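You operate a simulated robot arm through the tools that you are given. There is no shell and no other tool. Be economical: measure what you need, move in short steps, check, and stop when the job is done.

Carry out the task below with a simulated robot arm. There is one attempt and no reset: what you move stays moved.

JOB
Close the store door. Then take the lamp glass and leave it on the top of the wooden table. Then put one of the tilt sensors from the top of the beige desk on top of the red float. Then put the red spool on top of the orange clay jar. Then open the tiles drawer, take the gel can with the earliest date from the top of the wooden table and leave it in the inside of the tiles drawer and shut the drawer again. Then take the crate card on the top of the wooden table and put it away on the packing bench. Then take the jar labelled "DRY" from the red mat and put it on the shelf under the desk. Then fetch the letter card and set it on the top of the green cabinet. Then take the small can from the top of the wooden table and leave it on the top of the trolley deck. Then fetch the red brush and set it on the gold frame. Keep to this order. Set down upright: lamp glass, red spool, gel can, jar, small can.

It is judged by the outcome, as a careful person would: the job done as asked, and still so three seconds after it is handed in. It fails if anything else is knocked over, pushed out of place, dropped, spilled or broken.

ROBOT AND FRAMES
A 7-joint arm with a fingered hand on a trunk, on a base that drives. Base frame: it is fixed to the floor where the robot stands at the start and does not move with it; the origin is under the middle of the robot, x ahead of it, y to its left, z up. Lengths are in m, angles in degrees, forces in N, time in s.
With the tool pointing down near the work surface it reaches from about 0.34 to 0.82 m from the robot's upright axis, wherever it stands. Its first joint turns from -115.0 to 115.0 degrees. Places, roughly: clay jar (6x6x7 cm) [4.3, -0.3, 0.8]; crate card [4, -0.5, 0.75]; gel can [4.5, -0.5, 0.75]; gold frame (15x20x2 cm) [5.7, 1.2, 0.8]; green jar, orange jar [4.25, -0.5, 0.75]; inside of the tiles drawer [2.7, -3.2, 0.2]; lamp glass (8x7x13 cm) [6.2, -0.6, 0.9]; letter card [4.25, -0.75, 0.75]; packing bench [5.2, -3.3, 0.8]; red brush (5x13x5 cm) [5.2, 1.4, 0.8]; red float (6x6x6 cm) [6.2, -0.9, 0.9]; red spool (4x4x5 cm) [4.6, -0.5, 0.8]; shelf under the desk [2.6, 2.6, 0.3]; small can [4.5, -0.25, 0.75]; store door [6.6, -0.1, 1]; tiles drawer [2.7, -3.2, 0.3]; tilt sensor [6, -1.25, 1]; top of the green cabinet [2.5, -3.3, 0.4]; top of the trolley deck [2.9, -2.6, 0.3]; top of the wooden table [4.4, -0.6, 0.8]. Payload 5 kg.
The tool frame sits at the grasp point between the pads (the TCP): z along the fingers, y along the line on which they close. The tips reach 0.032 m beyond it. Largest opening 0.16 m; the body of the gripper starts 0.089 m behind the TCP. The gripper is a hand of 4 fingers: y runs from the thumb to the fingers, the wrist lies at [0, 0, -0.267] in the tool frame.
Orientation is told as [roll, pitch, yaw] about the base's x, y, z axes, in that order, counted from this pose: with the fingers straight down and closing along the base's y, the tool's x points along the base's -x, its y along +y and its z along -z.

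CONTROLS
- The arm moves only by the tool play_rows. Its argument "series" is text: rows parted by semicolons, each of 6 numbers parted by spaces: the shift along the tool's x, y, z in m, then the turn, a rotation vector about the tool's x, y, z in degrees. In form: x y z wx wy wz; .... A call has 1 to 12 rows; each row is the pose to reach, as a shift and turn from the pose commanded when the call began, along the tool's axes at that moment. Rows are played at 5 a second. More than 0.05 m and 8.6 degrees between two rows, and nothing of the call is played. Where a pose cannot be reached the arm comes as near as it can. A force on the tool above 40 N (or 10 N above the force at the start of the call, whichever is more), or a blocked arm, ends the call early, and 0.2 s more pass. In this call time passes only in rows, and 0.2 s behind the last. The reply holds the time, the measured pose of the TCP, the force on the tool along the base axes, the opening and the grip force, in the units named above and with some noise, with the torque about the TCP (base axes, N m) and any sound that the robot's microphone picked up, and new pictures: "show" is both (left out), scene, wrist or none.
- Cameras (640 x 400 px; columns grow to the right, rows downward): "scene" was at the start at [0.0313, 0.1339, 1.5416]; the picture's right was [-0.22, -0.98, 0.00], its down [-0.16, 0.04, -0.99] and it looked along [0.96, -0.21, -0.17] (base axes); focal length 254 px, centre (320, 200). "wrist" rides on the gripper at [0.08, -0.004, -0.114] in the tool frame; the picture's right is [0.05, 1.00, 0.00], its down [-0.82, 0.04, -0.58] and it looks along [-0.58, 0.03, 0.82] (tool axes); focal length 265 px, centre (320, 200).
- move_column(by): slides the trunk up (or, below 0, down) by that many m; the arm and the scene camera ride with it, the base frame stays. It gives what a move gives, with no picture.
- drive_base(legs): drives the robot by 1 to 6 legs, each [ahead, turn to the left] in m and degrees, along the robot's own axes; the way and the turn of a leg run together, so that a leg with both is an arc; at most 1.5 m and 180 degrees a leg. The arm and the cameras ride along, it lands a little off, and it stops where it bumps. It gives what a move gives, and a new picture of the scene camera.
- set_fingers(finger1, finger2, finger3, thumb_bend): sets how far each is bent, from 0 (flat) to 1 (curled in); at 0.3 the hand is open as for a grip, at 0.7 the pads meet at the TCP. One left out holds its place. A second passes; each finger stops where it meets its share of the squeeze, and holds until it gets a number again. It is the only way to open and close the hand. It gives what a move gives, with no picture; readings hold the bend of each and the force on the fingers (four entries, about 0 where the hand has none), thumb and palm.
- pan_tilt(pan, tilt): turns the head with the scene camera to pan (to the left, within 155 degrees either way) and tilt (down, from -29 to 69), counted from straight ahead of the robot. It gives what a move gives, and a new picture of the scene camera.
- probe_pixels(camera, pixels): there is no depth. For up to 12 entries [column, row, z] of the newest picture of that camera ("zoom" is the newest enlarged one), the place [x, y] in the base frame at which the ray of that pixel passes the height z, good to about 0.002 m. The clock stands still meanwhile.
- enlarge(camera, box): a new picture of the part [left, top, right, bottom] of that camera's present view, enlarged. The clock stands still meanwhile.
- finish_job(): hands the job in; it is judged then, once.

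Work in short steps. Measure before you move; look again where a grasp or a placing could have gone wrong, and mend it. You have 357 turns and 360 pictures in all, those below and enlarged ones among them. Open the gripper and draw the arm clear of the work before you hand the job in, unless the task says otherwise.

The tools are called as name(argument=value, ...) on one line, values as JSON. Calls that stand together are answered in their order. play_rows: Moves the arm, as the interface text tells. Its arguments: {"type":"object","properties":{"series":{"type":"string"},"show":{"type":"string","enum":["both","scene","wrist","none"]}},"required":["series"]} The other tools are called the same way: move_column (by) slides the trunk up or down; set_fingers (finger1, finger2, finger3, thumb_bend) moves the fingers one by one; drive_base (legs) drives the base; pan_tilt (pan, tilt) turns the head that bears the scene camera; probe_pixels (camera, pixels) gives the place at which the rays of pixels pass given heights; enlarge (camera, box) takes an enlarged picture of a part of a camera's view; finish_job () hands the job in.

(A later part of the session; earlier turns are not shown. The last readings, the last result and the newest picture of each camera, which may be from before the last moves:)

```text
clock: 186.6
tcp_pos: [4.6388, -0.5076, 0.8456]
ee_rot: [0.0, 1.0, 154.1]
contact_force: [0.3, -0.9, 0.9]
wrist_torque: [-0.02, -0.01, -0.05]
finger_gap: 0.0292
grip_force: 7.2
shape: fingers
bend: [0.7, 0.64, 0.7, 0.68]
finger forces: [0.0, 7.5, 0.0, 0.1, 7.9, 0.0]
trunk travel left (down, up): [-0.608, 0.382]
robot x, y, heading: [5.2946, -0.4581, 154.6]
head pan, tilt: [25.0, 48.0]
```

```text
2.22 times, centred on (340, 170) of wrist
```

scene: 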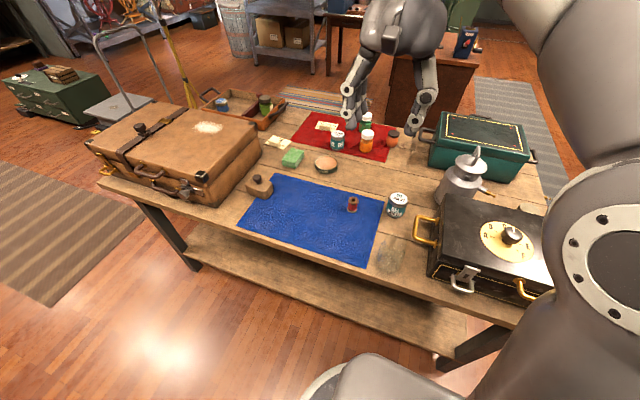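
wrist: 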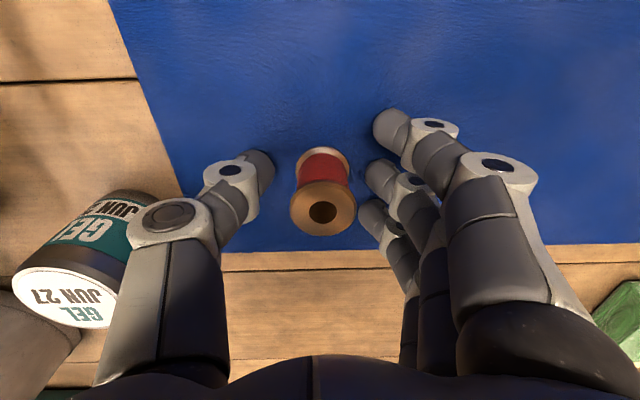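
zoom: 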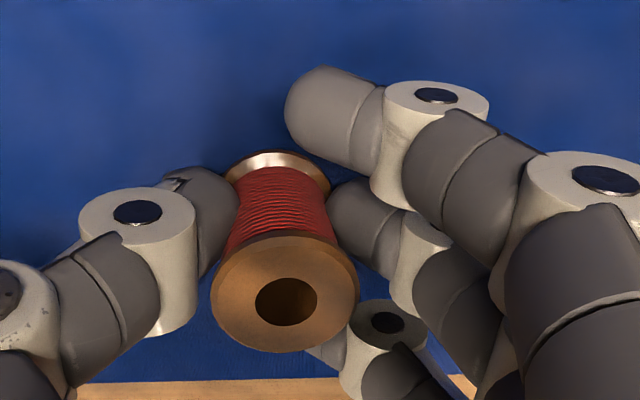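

Thumb and middle finger hold the thread core. I tighten slightly and lift.

set_fingers(finger2=0.74, thumb_bend=0.72)

play_rows(series="0 0 -0.03 0 0 0; 0 0 -0.07 0 0 0; 0 0 -0.11 0 0 0; 0 0 -0.15 0 0 0; 0 0 -0.19 0 0 0; 0 0 -0.23 0 0 0; 0 0 -0.27 0 0 0; 0 0 -0.31 0 0 0; 0 0 -0.35 0 0 0", show="wrist")

```text
clock: 187.6
tcp_pos: [4.639, -0.5075, 0.8449]
ee_rot: [0.0, 1.1, 154.2]
contact_force: [0.7, -0.9, 0.3]
wrist_torque: [0.01, 0.01, -0.03]
finger_gap: 0.0271
grip_force: 8.4
shape: fingers
bend: [0.7, 0.63, 0.7, 0.69]
finger forces: [0.1, 8.2, 0.0, 0.1, 9.1, 0.0]
trunk travel left (down, up): [-0.608, 0.382]
robot x, y, heading: [5.2969, -0.4566, 154.3]
head pan, tilt: [25.0, 48.0]
```

```text
clock: 189.6
tcp_pos: [4.6326, -0.5045, 1.1954]
ee_rot: [0.0, 0.9, 154.2]
contact_force: [0.2, -0.8, -0.4]
wrist_torque: [0.01, -0.02, 0.02]
finger_gap: 0.0271
grip_force: 8.3
shape: fingers
bend: [0.7, 0.63, 0.7, 0.69]
finger forces: [0.1, 7.8, 0.1, 0.0, 8.9, 0.1]
trunk travel left (down, up): [-0.608, 0.382]
robot x, y, heading: [5.2941, -0.4578, 154.8]
head pan, tilt: [25.0, 48.0]
```

wrist: 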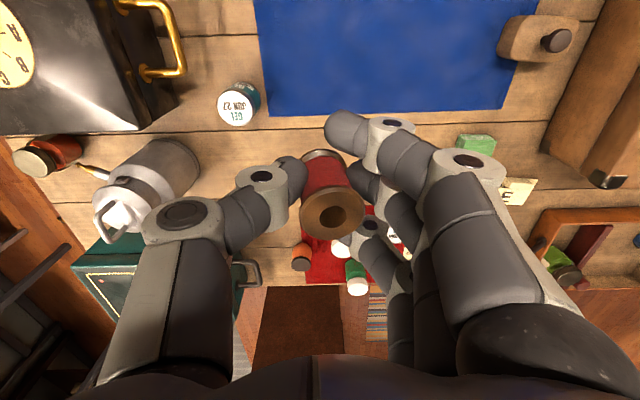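

Spool held. Now I survey the route around the left end of the table.

play_rows(series="0.04 0 -0.01 0 0 0; 0.08 0 -0.02 0 0 0; 0.12 -0.02 -0.03 0 0 0; 0.15 -0.05 -0.04 0 0 0; 0.17 -0.08 -0.05 0 0 0", show="none")

drive_base(legs=[[-0.2, 0], [0, 90]])

pan_tilt(pan=0, tilt=25)

pan_tilt(pan=-60, tilt=25)

```text
clock: 190.8
tcp_pos: [4.8216, -0.5089, 1.2465]
ee_rot: [0.2, 1.0, 154.1]
contact_force: [-0.3, 0.0, -0.8]
wrist_torque: [-0.01, 0.03, 0.0]
finger_gap: 0.0272
grip_force: 8.1
shape: fingers
bend: [0.7, 0.63, 0.7, 0.69]
finger forces: [0.0, 7.5, 0.0, 0.0, 9.0, 0.1]
trunk travel left (down, up): [-0.608, 0.382]
robot x, y, heading: [5.2925, -0.4573, 154.7]
head pan, tilt: [25.0, 48.0]
```

```text
clock: 196.2
tcp_pos: [5.519, -1.0135, 1.2473]
ee_rot: [0.0, 1.0, -116.5]
contact_force: [0.1, 0.1, -0.2]
wrist_torque: [0.05, 0.06, -0.01]
finger_gap: 0.0272
grip_force: 7.9
shape: fingers
bend: [0.7, 0.63, 0.7, 0.69]
finger forces: [0.0, 7.4, 0.1, 0.0, 8.7, 0.0]
trunk travel left (down, up): [-0.608, 0.382]
robot x, y, heading: [5.4723, -0.5462, -116.1]
head pan, tilt: [25.0, 48.0]
```

scene: 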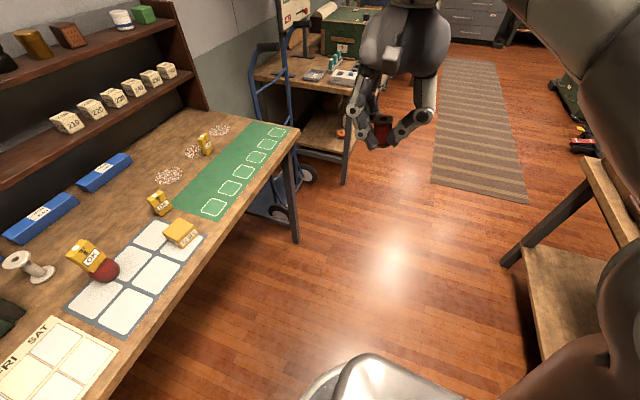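

```text
clock: 197.0
tcp_pos: [5.5191, -1.0138, 1.247]
ee_rot: [0.1, 0.9, -116.4]
contact_force: [-0.3, 0.4, -0.7]
wrist_torque: [0.01, 0.02, 0.02]
finger_gap: 0.0273
grip_force: 7.7
shape: fingers
bend: [0.7, 0.63, 0.7, 0.69]
finger forces: [0.0, 7.3, 0.3, 0.0, 8.7, 0.0]
trunk travel left (down, up): [-0.608, 0.382]
robot x, y, heading: [5.4719, -0.5392, -115.8]
head pan, tilt: [0.0, 25.0]
```

scene: 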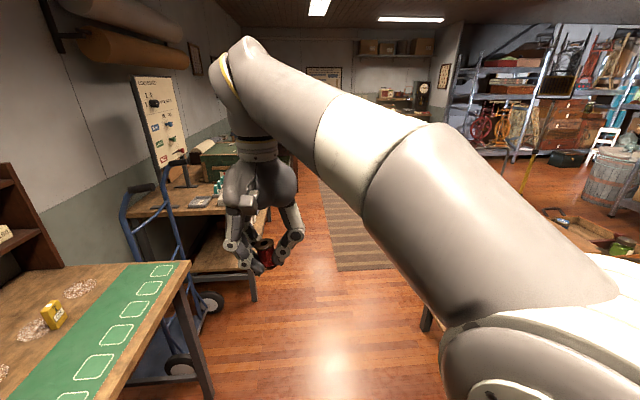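

```text
clock: 198.3
tcp_pos: [5.519, -1.0135, 1.2468]
ee_rot: [0.1, 0.9, -116.4]
contact_force: [0.1, 0.3, -0.5]
wrist_torque: [0.03, 0.03, -0.03]
finger_gap: 0.0271
grip_force: 8.2
shape: fingers
bend: [0.7, 0.63, 0.7, 0.69]
finger forces: [0.0, 7.3, 0.2, 0.1, 8.7, 0.0]
trunk travel left (down, up): [-0.608, 0.382]
robot x, y, heading: [5.4718, -0.5393, -116.1]
head pan, tilt: [-60.0, 25.0]
```

scene: 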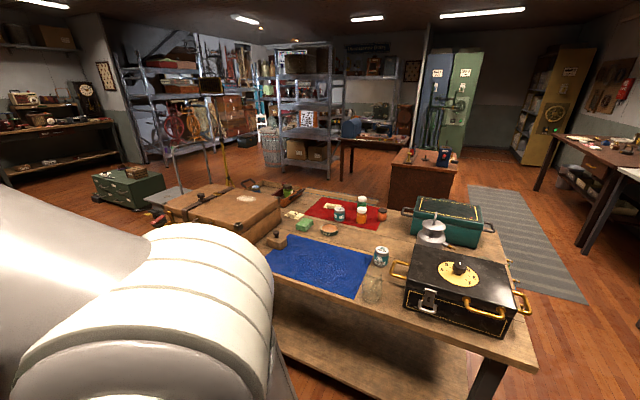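

The route left around the table looks open. I drive along the aisle past the table's left end.

drive_base(legs=[[0, 6], [1.5, 0], [0.4, 0], [0, -90]])

pan_tilt(pan=-15, tilt=30)

```text
clock: 212.1
tcp_pos: [4.3738, -2.426, 1.2465]
ee_rot: [0.1, 1.0, 161.1]
contact_force: [0.5, 0.2, 0.0]
wrist_torque: [0.0, -0.01, 0.0]
finger_gap: 0.0267
grip_force: 7.7
shape: fingers
bend: [0.7, 0.63, 0.7, 0.69]
finger forces: [0.0, 6.9, 0.2, 0.0, 8.3, 0.0]
trunk travel left (down, up): [-0.608, 0.382]
robot x, y, heading: [4.8362, -2.3159, 161.7]
head pan, tilt: [-60.0, 25.0]
```

scene: 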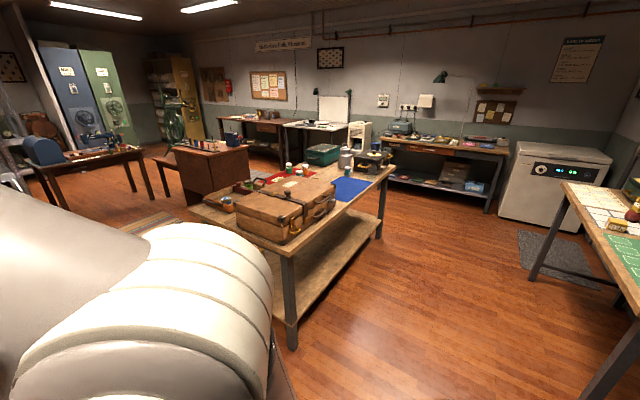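

```text
clock: 213.2
tcp_pos: [4.3735, -2.4255, 1.2482]
ee_rot: [0.1, 1.1, 161.1]
contact_force: [-1.0, -0.3, 0.2]
wrist_torque: [-0.01, -0.02, 0.0]
finger_gap: 0.0267
grip_force: 7.6
shape: fingers
bend: [0.7, 0.63, 0.7, 0.69]
finger forces: [0.0, 7.0, 0.1, 0.0, 8.3, 0.0]
trunk travel left (down, up): [-0.608, 0.382]
robot x, y, heading: [4.8389, -2.314, 161.6]
head pan, tilt: [-15.0, 30.0]
```

scene: 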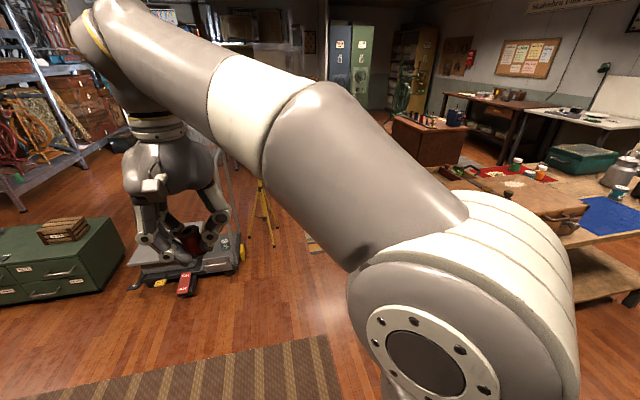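

I probe trolley, tripod and table positions.

probe_pixels(camera="scene", pixels=[[238, 270, 0.05], [274, 246, 0], [250, 240, 0], [130, 285, 0.1], [188, 293, 0], [390, 178, 0], [105, 280, 0]])

pan_tilt(pan=20, tilt=20)

pan_tilt(pan=-75, tilt=25)

```text
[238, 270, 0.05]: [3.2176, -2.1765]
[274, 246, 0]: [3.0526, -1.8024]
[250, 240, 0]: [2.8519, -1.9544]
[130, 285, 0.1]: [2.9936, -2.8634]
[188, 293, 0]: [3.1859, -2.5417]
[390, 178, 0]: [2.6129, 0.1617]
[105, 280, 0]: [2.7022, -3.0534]
```

```text
clock: 214.2
tcp_pos: [4.3737, -2.4256, 1.2479]
ee_rot: [0.2, 1.1, 161.2]
contact_force: [0.1, 0.3, 0.0]
wrist_torque: [-0.02, 0.02, 0.01]
finger_gap: 0.0271
grip_force: 7.6
shape: fingers
bend: [0.7, 0.63, 0.7, 0.69]
finger forces: [0.0, 6.9, 0.1, 0.0, 8.3, 0.0]
trunk travel left (down, up): [-0.608, 0.382]
robot x, y, heading: [4.8361, -2.3163, 161.8]
head pan, tilt: [20.0, 20.0]
```

scene: 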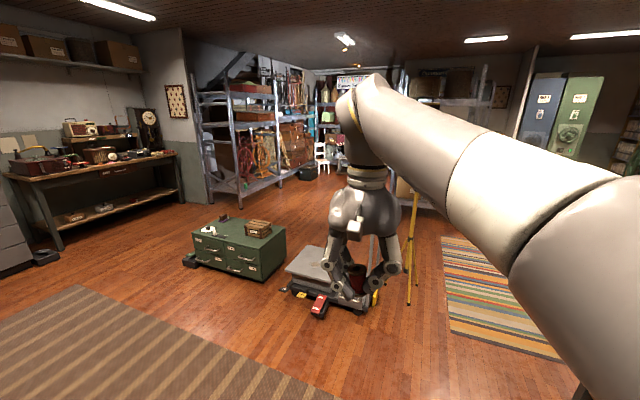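

```text
clock: 215.9
tcp_pos: [4.3736, -2.4245, 1.2473]
ee_rot: [0.2, 1.0, 161.1]
contact_force: [0.1, -0.7, -0.9]
wrist_torque: [0.0, 0.0, 0.01]
finger_gap: 0.0269
grip_force: 7.9
shape: fingers
bend: [0.7, 0.63, 0.7, 0.69]
finger forces: [0.0, 6.9, 0.0, 0.0, 8.4, 0.0]
trunk travel left (down, up): [-0.608, 0.382]
robot x, y, heading: [4.8343, -2.3148, 161.5]
head pan, tilt: [-75.0, 25.0]
```

scene: 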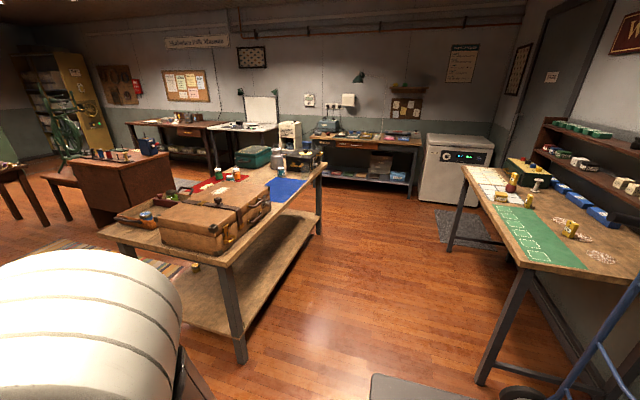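

Plan: pass between the table's back-left corner and the tripod (foot at (3.05,−1.80)). I drive to about (3.40, −1.53) and turn.

drive_base(legs=[[0, -10], [1.5, 0], [0.13, 0], [0, -60]])

pan_tilt(pan=0, tilt=40)

pan_tilt(pan=-50, tilt=35)

```text
clock: 227.7
tcp_pos: [3.1289, -1.1478, 1.2474]
ee_rot: [0.2, 1.0, 90.5]
contact_force: [-0.1, -0.4, -0.4]
wrist_torque: [0.0, 0.02, -0.01]
finger_gap: 0.0269
grip_force: 7.4
shape: fingers
bend: [0.7, 0.63, 0.7, 0.69]
finger forces: [0.1, 6.5, 0.2, 0.1, 8.0, 0.1]
trunk travel left (down, up): [-0.608, 0.382]
robot x, y, heading: [3.3906, -1.5505, 91.3]
head pan, tilt: [-75.0, 25.0]
```

scene: 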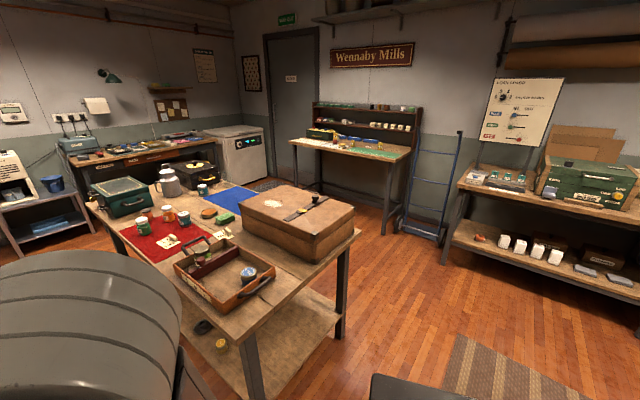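

```text
clock: 229.2
tcp_pos: [3.1281, -1.1483, 1.2463]
ee_rot: [0.1, 1.0, 90.6]
contact_force: [0.0, -0.5, 0.2]
wrist_torque: [0.0, 0.01, 0.0]
finger_gap: 0.0266
grip_force: 7.3
shape: fingers
bend: [0.7, 0.63, 0.7, 0.69]
finger forces: [0.0, 6.6, 0.2, 0.0, 8.0, 0.0]
trunk travel left (down, up): [-0.608, 0.382]
robot x, y, heading: [3.3853, -1.5485, 91.0]
head pan, tilt: [0.0, 40.0]
```

scene: 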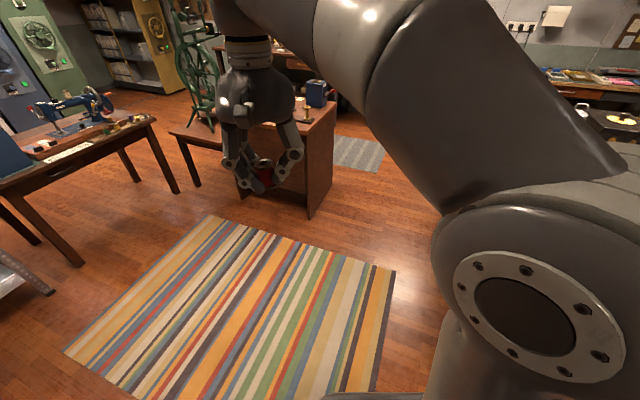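

```text
clock: 230.3
tcp_pos: [3.1285, -1.1488, 1.2468]
ee_rot: [0.1, 1.0, 90.5]
contact_force: [-0.6, 0.4, -0.6]
wrist_torque: [0.03, -0.02, -0.03]
finger_gap: 0.0267
grip_force: 7.6
shape: fingers
bend: [0.7, 0.63, 0.7, 0.69]
finger forces: [0.0, 6.6, 0.1, 0.0, 8.0, 0.1]
trunk travel left (down, up): [-0.608, 0.382]
robot x, y, heading: [3.3852, -1.5485, 91.2]
head pan, tilt: [-50.0, 35.0]
```

scene: 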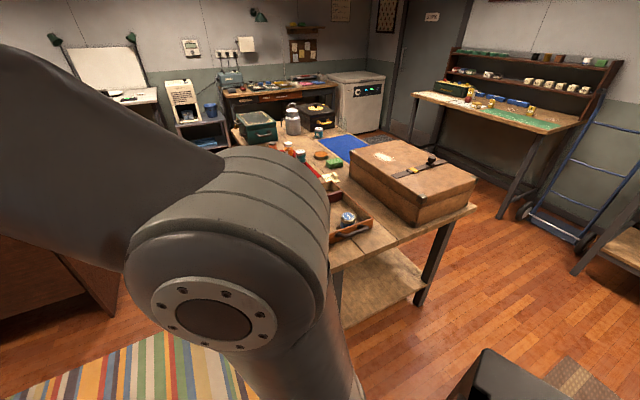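

There is a round can in the wooden tray; I enlarge it to see whether it is another gel can.

enlarge(camera="scene", box=[310, 110, 390, 250])

pan_tilt(pan=-72, tilt=35)

enlarge(camera="scene", box=[100, 140, 300, 330])

```text
2.86 times, centred on (350, 180) of scene
```

zoom: 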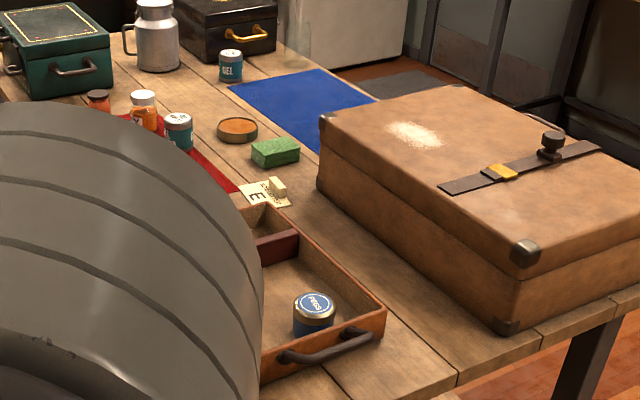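

```text
clock: 231.2
tcp_pos: [3.1283, -1.1489, 1.2476]
ee_rot: [0.1, 1.0, 90.6]
contact_force: [0.3, 0.3, -0.8]
wrist_torque: [-0.01, 0.02, 0.01]
finger_gap: 0.0268
grip_force: 7.7
shape: fingers
bend: [0.7, 0.63, 0.7, 0.69]
finger forces: [0.1, 6.7, 0.1, 0.1, 8.0, 0.0]
trunk travel left (down, up): [-0.608, 0.382]
robot x, y, heading: [3.3848, -1.5489, 91.3]
head pan, tilt: [-72.0, 35.0]
```

scene: 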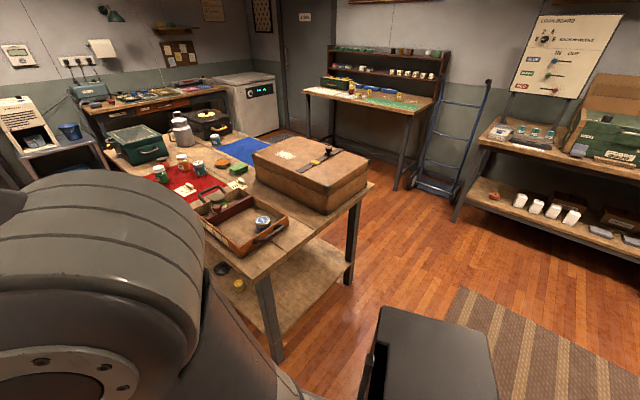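

```text
2.11 times, centred on (200, 235) of scene
```

zoom: 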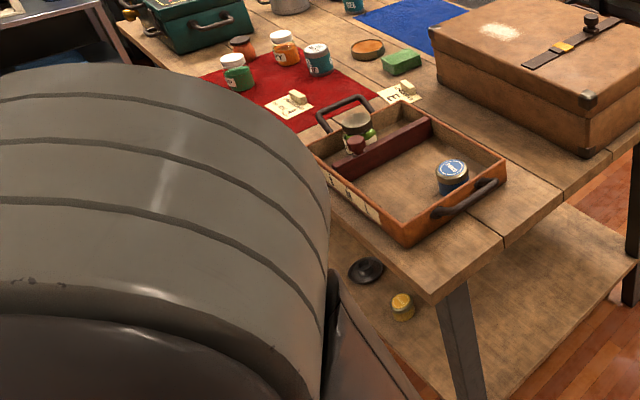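

The tray can says PINS, so only JUN and MAY gel cans. I look at the gap between the spool desk and the table's back edge.

pan_tilt(pan=8, tilt=35)

probe_pixels(camera="scene", pixels=[[320, 185, 0], [342, 230, 0], [365, 190, 0], [373, 170, 0], [430, 285, 0]])

```text
clock: 232.7
tcp_pos: [3.1285, -1.1492, 1.2473]
ee_rot: [0.2, 1.0, 90.6]
contact_force: [0.3, -0.2, 0.5]
wrist_torque: [0.02, -0.03, 0.0]
finger_gap: 0.0265
grip_force: 7.5
shape: fingers
bend: [0.7, 0.63, 0.7, 0.69]
finger forces: [0.0, 6.6, 0.3, 0.0, 8.1, 0.1]
trunk travel left (down, up): [-0.608, 0.382]
robot x, y, heading: [3.3871, -1.5475, 91.3]
head pan, tilt: [8.0, 35.0]
```

scene: 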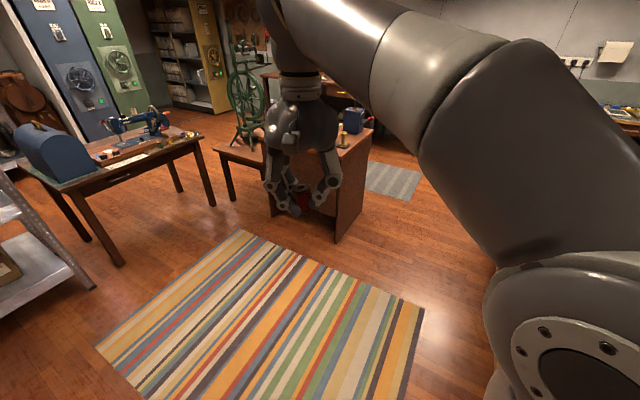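

```text
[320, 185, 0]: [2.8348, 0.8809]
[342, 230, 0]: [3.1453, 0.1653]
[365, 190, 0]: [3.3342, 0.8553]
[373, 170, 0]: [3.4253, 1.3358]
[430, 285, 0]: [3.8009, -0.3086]
```

The gap behind the table is ~1 m. I drive to about (3.66, −0.32) and face the table.

drive_base(legs=[[0, 7], [0.45, 0], [0, -31], [0.85, 0], [0, -87]])

pan_tilt(pan=0, tilt=45)

```text
clock: 245.3
tcp_pos: [4.1125, -0.2188, 1.2468]
ee_rot: [0.2, 0.9, -20.1]
contact_force: [0.7, -0.1, -0.4]
wrist_torque: [0.01, -0.01, 0.02]
finger_gap: 0.0262
grip_force: 7.6
shape: fingers
bend: [0.7, 0.63, 0.7, 0.69]
finger forces: [0.1, 5.9, 1.4, 0.0, 7.2, 0.1]
trunk travel left (down, up): [-0.608, 0.382]
robot x, y, heading: [3.6468, -0.3185, -19.4]
head pan, tilt: [8.0, 35.0]
```

scene: 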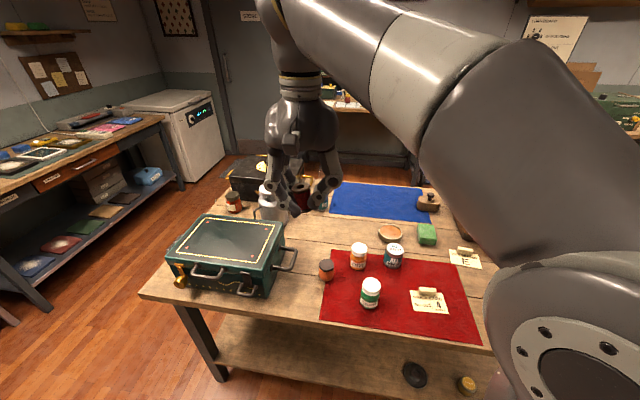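

```text
clock: 246.1
tcp_pos: [4.1117, -0.2182, 1.2472]
ee_rot: [0.1, 1.0, -20.2]
contact_force: [-0.1, -0.5, -0.5]
wrist_torque: [-0.01, 0.02, 0.02]
finger_gap: 0.026
grip_force: 7.5
shape: fingers
bend: [0.7, 0.63, 0.7, 0.69]
finger forces: [0.0, 6.0, 1.3, 0.0, 7.2, 0.0]
trunk travel left (down, up): [-0.608, 0.382]
robot x, y, heading: [3.6434, -0.3204, -19.8]
head pan, tilt: [0.0, 45.0]
```

scene: 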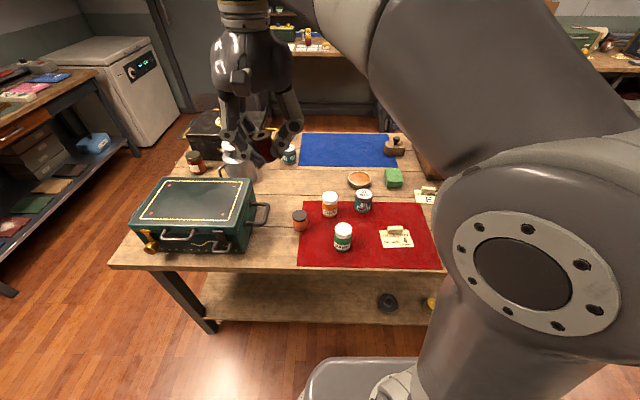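

I check the spool in hand and measure the clay jar at (300,219).

enlarge(camera="wrist", box=[0, 0, 640, 400])

enlarge(camera="scene", box=[270, 170, 430, 270])

```text
1.00 times, centred on (320, 200) of wrist (not enlarged: the box is as wide or as high as the picture)
```

zoom: 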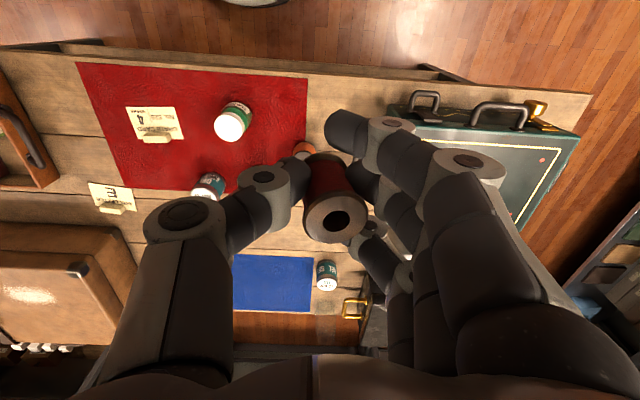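

```text
4.00 times, centred on (350, 220) of scene
```

zoom: 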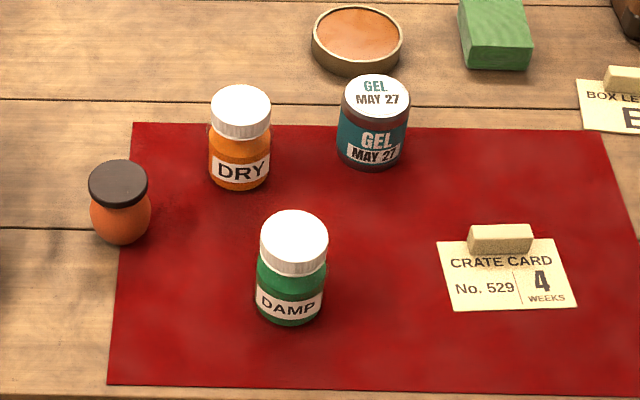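

I probe clay jar top & base, plus the other items for later.

probe_pixels(camera="scene", pixels=[[299.5, 215.8, 0.87], [299.5, 215.8, 0.865], [300.5, 228, 0.8], [292.5, 215.8, 0.87], [306.8, 215.8, 0.87], [364, 192.5, 0.87], [363, 208.5, 0.8], [330, 196.3, 0.89], [330, 215, 0.8]])

```text
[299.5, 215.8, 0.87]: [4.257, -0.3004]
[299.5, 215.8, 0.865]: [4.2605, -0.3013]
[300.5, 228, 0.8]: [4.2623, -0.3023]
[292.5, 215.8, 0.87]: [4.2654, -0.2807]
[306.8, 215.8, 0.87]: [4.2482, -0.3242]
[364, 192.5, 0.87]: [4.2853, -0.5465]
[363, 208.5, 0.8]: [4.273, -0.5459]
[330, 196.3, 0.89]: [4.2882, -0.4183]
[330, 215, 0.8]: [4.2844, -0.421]
```

I zoom on the spool in the hand to judge its tilt.

enlarge(camera="wrist", box=[240, 110, 420, 260])

enlarge(camera="scene", box=[200, 90, 320, 190])

```text
2.67 times, centred on (330, 185) of wrist
```

zoom: 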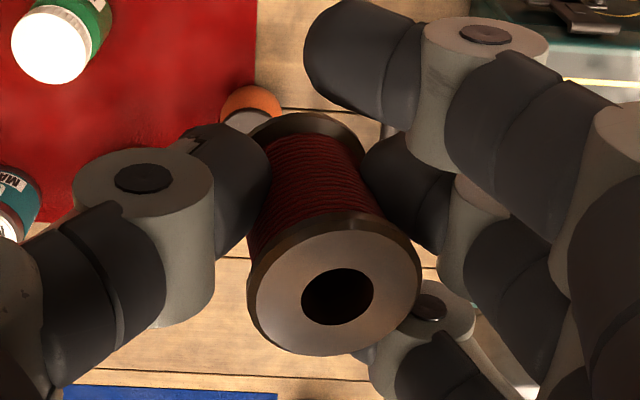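

```text
4.00 times, centred on (260, 140) of scene
```

zoom: 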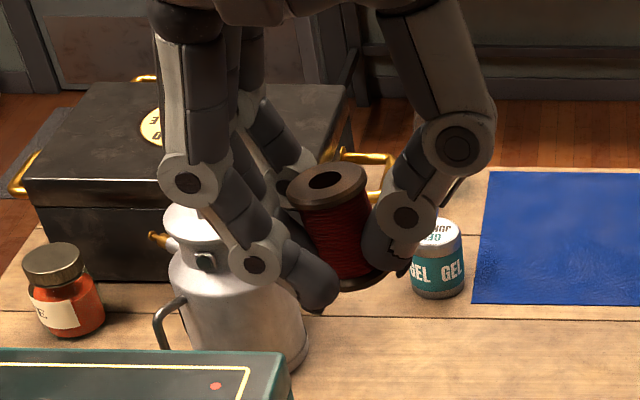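

The spool leans ~8–10° (forward and left) in the grip. I move above the jar and tilt the hand by (−7,−8)° so that it hangs upright.

play_rows(series="-0.04 -0.009 0 0 0 0; -0.08 -0.018 0 0 0 0; -0.12 -0.027 0.02 0 0 0; -0.16 -0.035 0.04 -2 -2 0; -0.16 -0.035 0.08 -5 -5 0; -0.16 -0.035 0.12 -7 -8 0; -0.16 -0.035 0.16 -7 -8 0; -0.16 -0.035 0.2 -7 -8 0; -0.16 -0.035 0.227 -7 -8 0")

enlarge(camera="scene", box=[240, 140, 360, 240])

```text
clock: 248.1
tcp_pos: [4.2465, -0.3042, 1.0151]
ee_rot: [7.1, -7.1, -20.7]
contact_force: [-0.3, -0.2, -0.1]
wrist_torque: [0.04, -0.02, 0.02]
finger_gap: 0.0259
grip_force: 7.4
shape: fingers
bend: [0.7, 0.63, 0.7, 0.69]
finger forces: [0.0, 5.9, 2.1, 0.1, 7.4, 0.0]
trunk travel left (down, up): [-0.608, 0.382]
robot x, y, heading: [3.6452, -0.3195, -19.3]
head pan, tilt: [0.0, 45.0]
```

scene: 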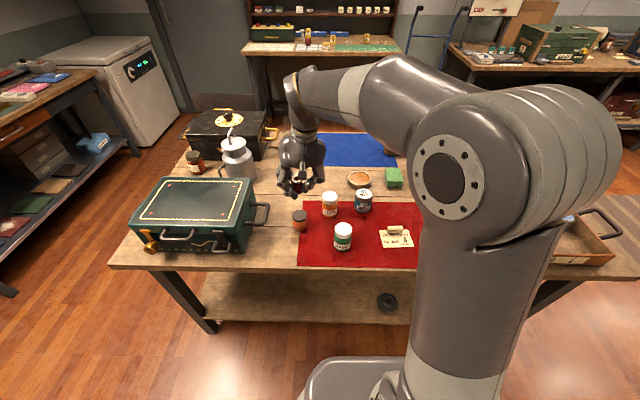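
wrist: 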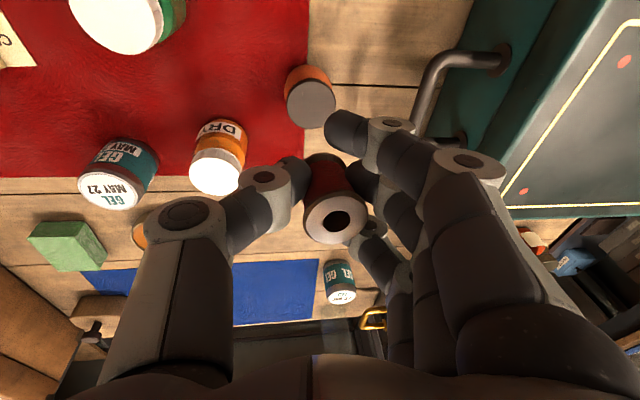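

```text
4.00 times, centred on (300, 190) of scene
```

zoom: 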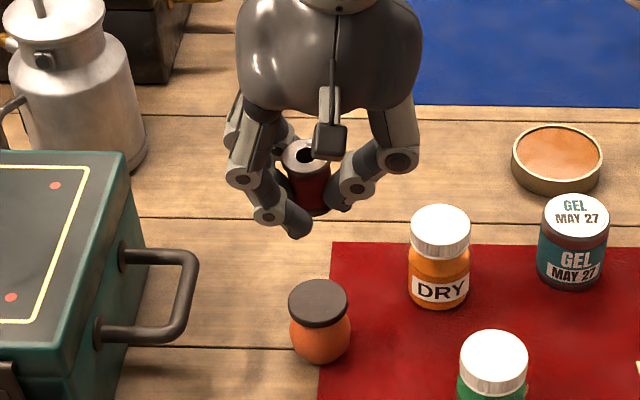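

I probe the spool's top and bottom centres at their estimated heights in both views.

enlarge(camera="wrist", box=[240, 110, 420, 260])

probe_pixels(camera="wrist", pixels=[[336, 220, 1.02], [324, 163, 0.97], [311, 100, 0.87]])

probe_pixels(camera="scene", pixels=[[296, 178.3, 1.02], [298, 190.5, 0.97], [299.5, 215.8, 0.87]])

```text
2.67 times, centred on (330, 185) of wrist
```

zoom: 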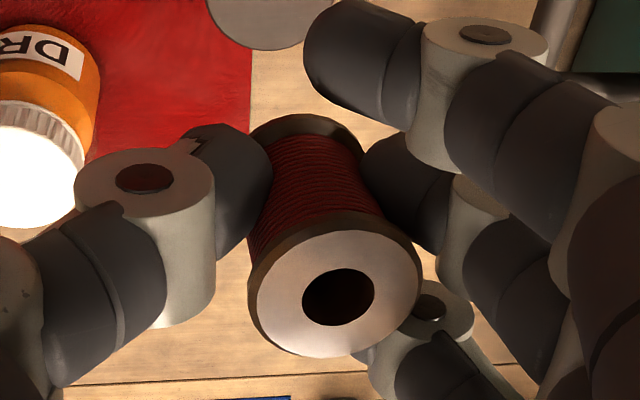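

```text
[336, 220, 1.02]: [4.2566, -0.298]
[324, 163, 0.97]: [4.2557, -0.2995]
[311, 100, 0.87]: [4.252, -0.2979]
```

```text
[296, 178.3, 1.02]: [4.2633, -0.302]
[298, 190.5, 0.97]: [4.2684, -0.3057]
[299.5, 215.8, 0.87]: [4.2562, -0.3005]
```

By the wrist view the spool hangs vertical, and needs ~6 mm back. I descend 0.085 vertically (compensated for the hand's tilt).

play_rows(series="0.0102 -0.0037 0.0295 0 0 0; 0.0143 -0.0073 0.059 0 0 0; 0.0178 -0.0104 0.0836 0 0 0")

enlarge(camera="scene", box=[260, 170, 340, 240])

enlarge(camera="wrist", box=[240, 110, 420, 260])

```text
clock: 248.9
tcp_pos: [4.2404, -0.3009, 0.9287]
ee_rot: [7.1, -7.1, -20.7]
contact_force: [0.1, 0.2, 0.0]
wrist_torque: [-0.01, 0.03, 0.0]
finger_gap: 0.0262
grip_force: 7.8
shape: fingers
bend: [0.7, 0.63, 0.7, 0.69]
finger forces: [0.0, 5.9, 2.4, 0.1, 7.3, 0.1]
trunk travel left (down, up): [-0.608, 0.382]
robot x, y, heading: [3.649, -0.319, -19.7]
head pan, tilt: [0.0, 45.0]
```

scene: 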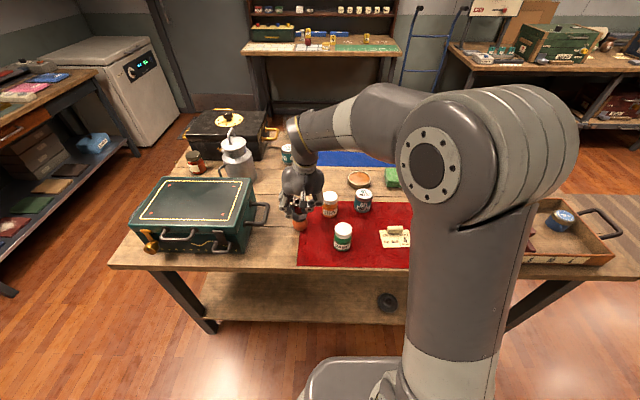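
wrist: 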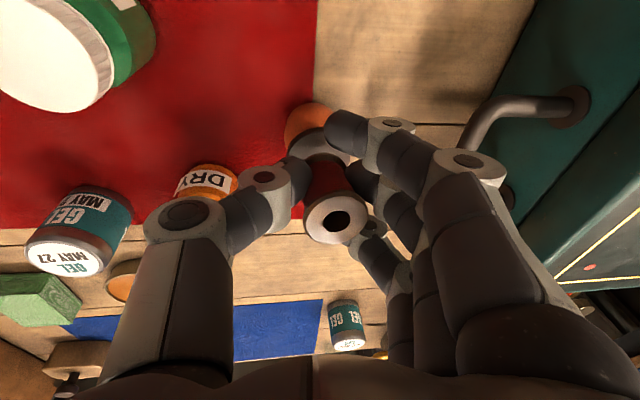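

```text
5.71 times, centred on (300, 205) of scene
```

zoom: 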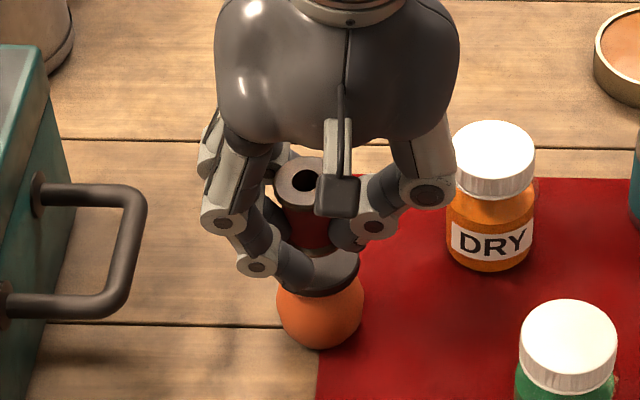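

```text
2.67 times, centred on (330, 185) of wrist
```

zoom: 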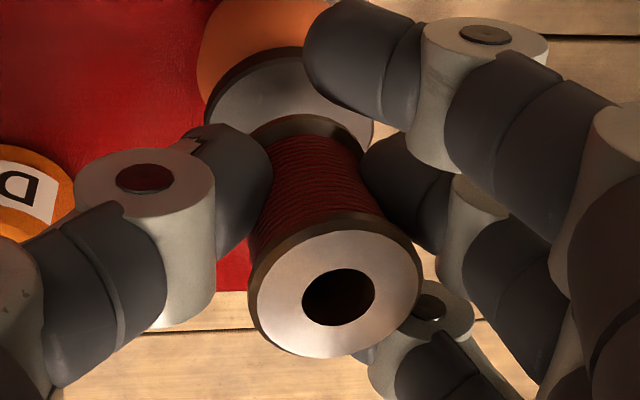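

Alignment over the lid is within ~2 mm. I lower to contact in fine steps.

play_rows(series="0.0005 -0.0004 0.003 0 0 0; 0.001 -0.0007 0.006 0 0 0; 0.0015 -0.001 0.009 0 0 0; 0.002 -0.0015 0.012 0 0 0; 0.0022 -0.0018 0.015 0 0 0; 0.0025 -0.002 0.018 0 0 0", show="none")

enlarge(camera="scene", box=[260, 170, 340, 240])

```text
clock: 250.3
tcp_pos: [4.2404, -0.3014, 0.9136]
ee_rot: [7.1, -7.0, -20.7]
contact_force: [-0.4, 0.5, -0.4]
wrist_torque: [0.0, 0.02, 0.02]
finger_gap: 0.0257
grip_force: 7.8
shape: fingers
bend: [0.7, 0.63, 0.7, 0.69]
finger forces: [0.0, 5.9, 2.3, 0.0, 7.3, 0.0]
trunk travel left (down, up): [-0.608, 0.382]
robot x, y, heading: [3.6478, -0.3198, -19.6]
head pan, tilt: [0.0, 45.0]
```

```text
5.71 times, centred on (300, 205) of scene
```

zoom: 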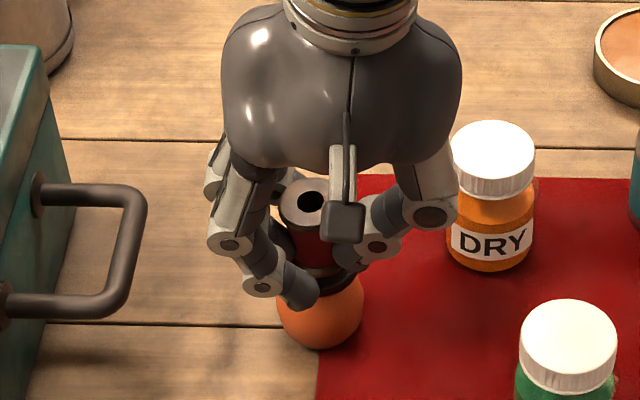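

play_rows(series="0.0003 -0.0002 0.002 0 0 0; 0.0006 -0.0005 0.004 0 0 0; 0.0008 -0.0007 0.006 0 0 0", show="none")

```text
clock: 251.1
tcp_pos: [4.2403, -0.3009, 0.9057]
ee_rot: [7.1, -7.1, -20.7]
contact_force: [0.2, 0.8, -0.9]
wrist_torque: [-0.01, -0.01, 0.0]
finger_gap: 0.0258
grip_force: 7.9
shape: fingers
bend: [0.7, 0.63, 0.7, 0.69]
finger forces: [0.0, 5.9, 2.3, 0.0, 7.4, 0.0]
trunk travel left (down, up): [-0.608, 0.382]
robot x, y, heading: [3.6451, -0.3173, -19.4]
head pan, tilt: [0.0, 45.0]
```

No contact yet; continuing down and looking.

play_rows(series="0.0003 -0.0002 0.002 0 0 0; 0.0006 -0.0005 0.004 0 0 0; 0.0008 -0.0007 0.006 0 0 0", show="wrist")

enlarge(camera="scene", box=[260, 170, 340, 240])

```text
clock: 251.9
tcp_pos: [4.2408, -0.3027, 0.9031]
ee_rot: [7.2, -7.2, -20.7]
contact_force: [-1.1, -1.9, 12.5]
wrist_torque: [0.04, -0.06, 0.01]
finger_gap: 0.0254
grip_force: 13.7
shape: fingers
bend: [0.7, 0.64, 0.7, 0.7]
finger forces: [0.0, 9.1, 6.7, 0.1, 11.7, 0.1]
trunk travel left (down, up): [-0.608, 0.382]
robot x, y, heading: [3.648, -0.3242, -19.6]
head pan, tilt: [0.0, 45.0]
```

wrist: 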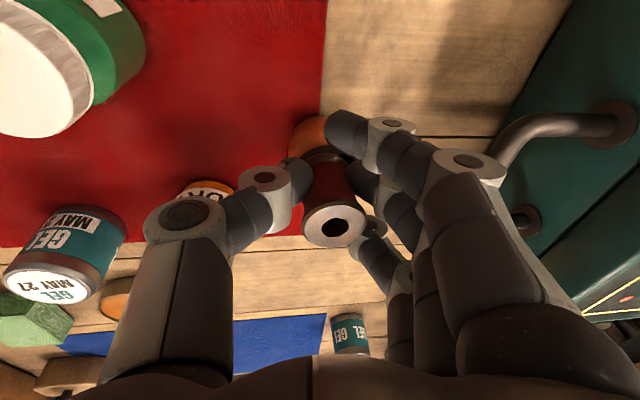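

```text
5.71 times, centred on (300, 205) of scene
```

zoom: 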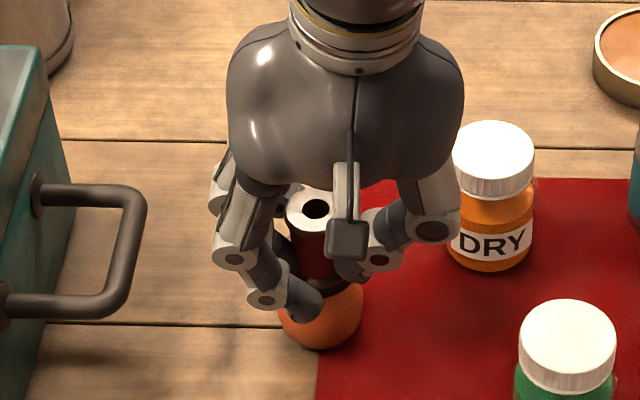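

Contact. I ease 2.5 mm up and open slowly.

play_rows(series="-0.0004 0.0003 -0.003 0 0 0", show="none")

set_fingers(finger1=0.64, finger2=0.61, finger3=0.64, thumb_bend=0.66)

enlarge(camera="scene", box=[260, 170, 340, 240])

enlarge(camera="wrist", box=[240, 90, 420, 260])

```text
clock: 252.3
tcp_pos: [4.2398, -0.3018, 0.9027]
ee_rot: [7.1, -7.0, -20.6]
contact_force: [-0.9, 0.6, 3.1]
wrist_torque: [0.07, 0.0, 0.0]
finger_gap: 0.0255
grip_force: 11.5
shape: fingers
bend: [0.7, 0.64, 0.7, 0.69]
finger forces: [0.0, 8.1, 5.5, 0.1, 9.5, 0.0]
trunk travel left (down, up): [-0.608, 0.382]
robot x, y, heading: [3.646, -0.318, -19.5]
head pan, tilt: [0.0, 45.0]
```

```text
clock: 253.3
tcp_pos: [4.24, -0.3029, 0.9039]
ee_rot: [7.0, -7.0, -20.6]
contact_force: [0.9, -0.1, 0.8]
wrist_torque: [0.0, -0.03, -0.03]
finger_gap: 0.0361
grip_force: 0.1
shape: fingers
bend: [0.64, 0.61, 0.64, 0.66]
finger forces: [0.0, 0.0, 0.1, 0.0, 0.2, 0.0]
trunk travel left (down, up): [-0.608, 0.382]
robot x, y, heading: [3.6492, -0.3195, -19.3]
head pan, tilt: [0.0, 45.0]
```

```text
5.71 times, centred on (300, 205) of scene
```

zoom: 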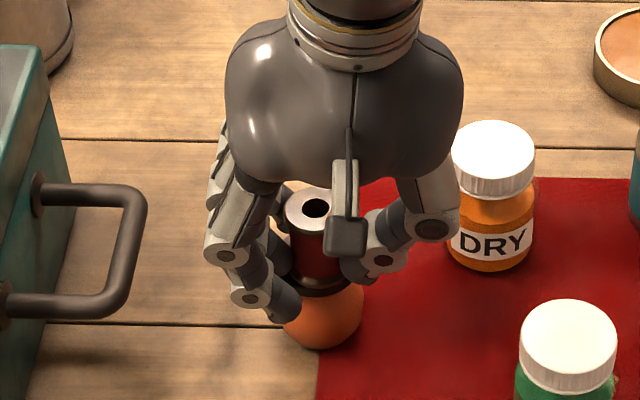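

```text
2.35 times, centred on (330, 175) of wrist
```

zoom: 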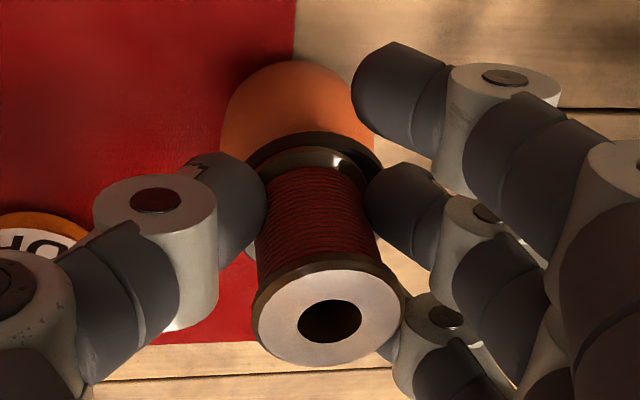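

Spool sits flat on the lid. I open further and rise vertically.

set_fingers(finger1=0.52, finger2=0.52, finger3=0.52, thumb_bend=0.57)

play_rows(series="-0.0028 0.0024 -0.0197 0 0 0; -0.007 0.0061 -0.049 0 0 0; -0.0118 0.0104 -0.0836 0 0 0; -0.0167 0.0146 -0.118 0 0 0; -0.0222 0.0195 -0.157 0 0 0; -0.028 0.0244 -0.197 4 4 0; -0.034 0.029 -0.236 7 8 0; -0.034 0.029 -0.28 7 8 0", show="scene")

enlarge(camera="scene", box=[270, 160, 430, 270])

```text
clock: 254.3
tcp_pos: [4.2392, -0.3032, 0.9049]
ee_rot: [7.1, -7.0, -20.5]
contact_force: [-0.7, -0.2, 0.1]
wrist_torque: [0.0, 0.0, -0.03]
finger_gap: 0.0751
grip_force: 0.1
shape: fingers
bend: [0.52, 0.52, 0.52, 0.56]
finger forces: [0.1, 0.0, 0.0, 0.0, 0.0, 0.0]
trunk travel left (down, up): [-0.608, 0.382]
robot x, y, heading: [3.648, -0.3183, -19.6]
head pan, tilt: [0.0, 45.0]
```

```text
clock: 256.1
tcp_pos: [4.2382, -0.3082, 1.1867]
ee_rot: [0.0, 0.8, -20.3]
contact_force: [0.2, -0.5, -0.1]
wrist_torque: [0.0, -0.01, 0.0]
finger_gap: 0.0752
grip_force: 0.1
shape: fingers
bend: [0.52, 0.52, 0.52, 0.56]
finger forces: [0.0, 0.1, 0.0, 0.0, 0.1, 0.0]
trunk travel left (down, up): [-0.608, 0.382]
robot x, y, heading: [3.6452, -0.3201, -19.5]
head pan, tilt: [0.0, 45.0]
```

scene: 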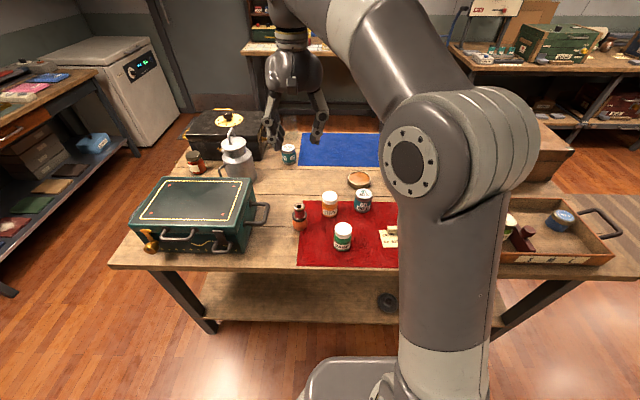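

```text
3.64 times, centred on (350, 215) of scene
```

zoom: 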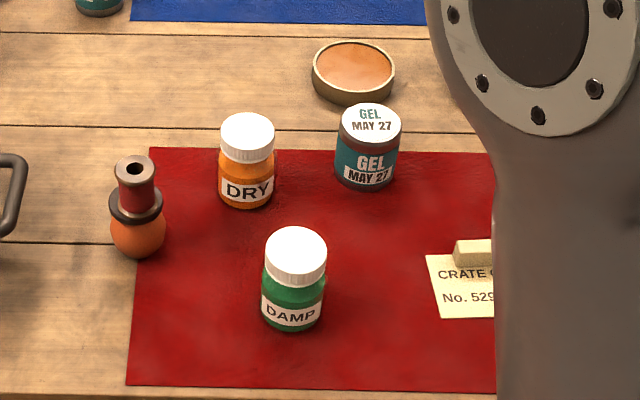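

Spool stands on the clay jar. Next the tiles drawer: I retract the arm and drive back round to in front of the green cabinet.

play_rows(series="0.04 0 -0.015 0 0 0; 0.08 0 -0.03 0 0 0; 0.12 0.01 -0.045 0 0 0; 0.14 0.02 -0.06 0 0 0", show="none")

drive_base(legs=[[0, -93], [0.845, 0], [0, 32], [0.44, 0], [0, 17], [1.09, 0]])

pan_tilt(pan=-50, tilt=25)

```text
clock: 257.1
tcp_pos: [4.1136, -0.238, 1.2477]
ee_rot: [0.0, 0.9, -20.2]
contact_force: [0.2, 0.3, -0.7]
wrist_torque: [-0.04, -0.01, 0.01]
finger_gap: 0.0752
grip_force: 0.0
shape: fingers
bend: [0.52, 0.52, 0.52, 0.56]
finger forces: [0.0, 0.0, 0.0, 0.0, 0.0, 0.0]
trunk travel left (down, up): [-0.608, 0.382]
robot x, y, heading: [3.6465, -0.3186, -19.5]
head pan, tilt: [0.0, 45.0]
```

```text
clock: 275.3
tcp_pos: [4.2787, -2.7573, 1.2473]
ee_rot: [0.1, 1.0, -64.3]
contact_force: [0.0, -0.8, -1.5]
wrist_torque: [0.0, -0.01, -0.03]
finger_gap: 0.0751
grip_force: 0.0
shape: fingers
bend: [0.52, 0.52, 0.52, 0.56]
finger forces: [0.0, 0.1, 0.0, 0.0, 0.1, 0.0]
trunk travel left (down, up): [-0.608, 0.382]
robot x, y, heading: [3.8907, -2.4908, -63.9]
head pan, tilt: [0.0, 45.0]
```

scene: 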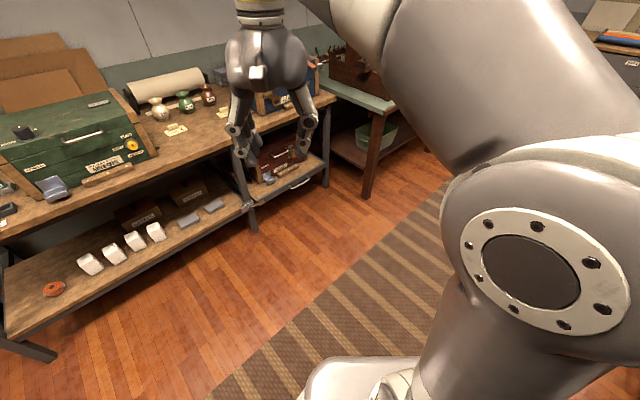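

```text
clock: 276.5
tcp_pos: [4.2787, -2.7578, 1.2469]
ee_rot: [0.1, 0.9, -64.3]
contact_force: [-0.1, 0.9, 0.1]
wrist_torque: [-0.01, 0.01, 0.02]
finger_gap: 0.0751
grip_force: 0.0
shape: fingers
bend: [0.52, 0.52, 0.52, 0.56]
finger forces: [0.0, 0.0, 0.0, 0.1, 0.0, 0.0]
trunk travel left (down, up): [-0.608, 0.382]
robot x, y, heading: [3.8865, -2.4903, -63.4]
head pan, tilt: [-50.0, 25.0]
```

scene: 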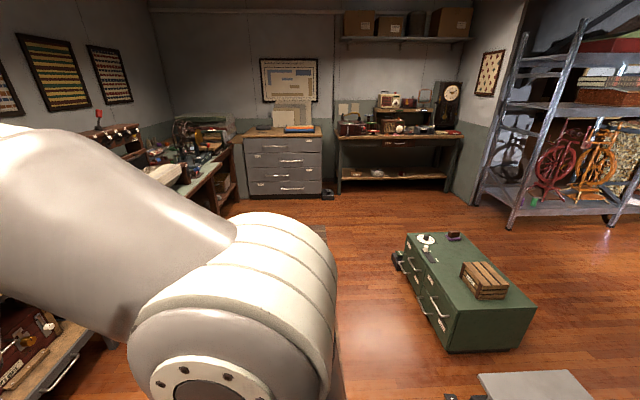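

I enlarge the cabinet and probe its corners.

enlarge(camera="scene", box=[380, 210, 560, 370])

probe_pixels(camera="scene", pixels=[[406, 285, 0], [445, 351, 0], [519, 348, 0], [407, 234, 0.38], [449, 311, 0.38], [536, 306, 0.38], [478, 378, 0.2], [421, 280, 0.3], [437, 310, 0.3]])

```text
2.50 times, centred on (470, 290) of scene
```

zoom: 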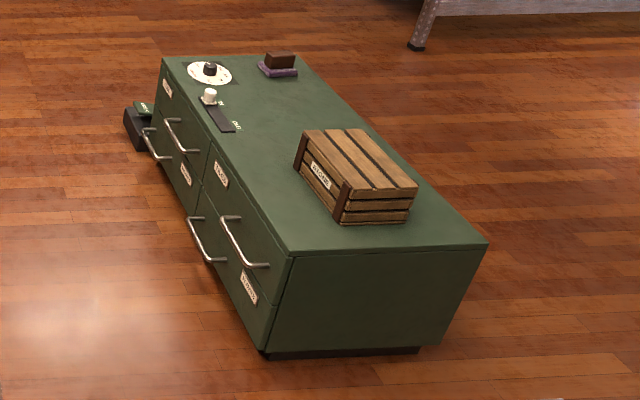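

```text
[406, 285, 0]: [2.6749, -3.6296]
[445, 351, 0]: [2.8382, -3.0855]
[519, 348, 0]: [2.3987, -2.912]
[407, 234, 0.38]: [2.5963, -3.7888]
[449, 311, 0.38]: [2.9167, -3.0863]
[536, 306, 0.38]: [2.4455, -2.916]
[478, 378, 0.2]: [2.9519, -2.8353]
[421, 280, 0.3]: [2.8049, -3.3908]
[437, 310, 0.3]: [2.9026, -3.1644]
```

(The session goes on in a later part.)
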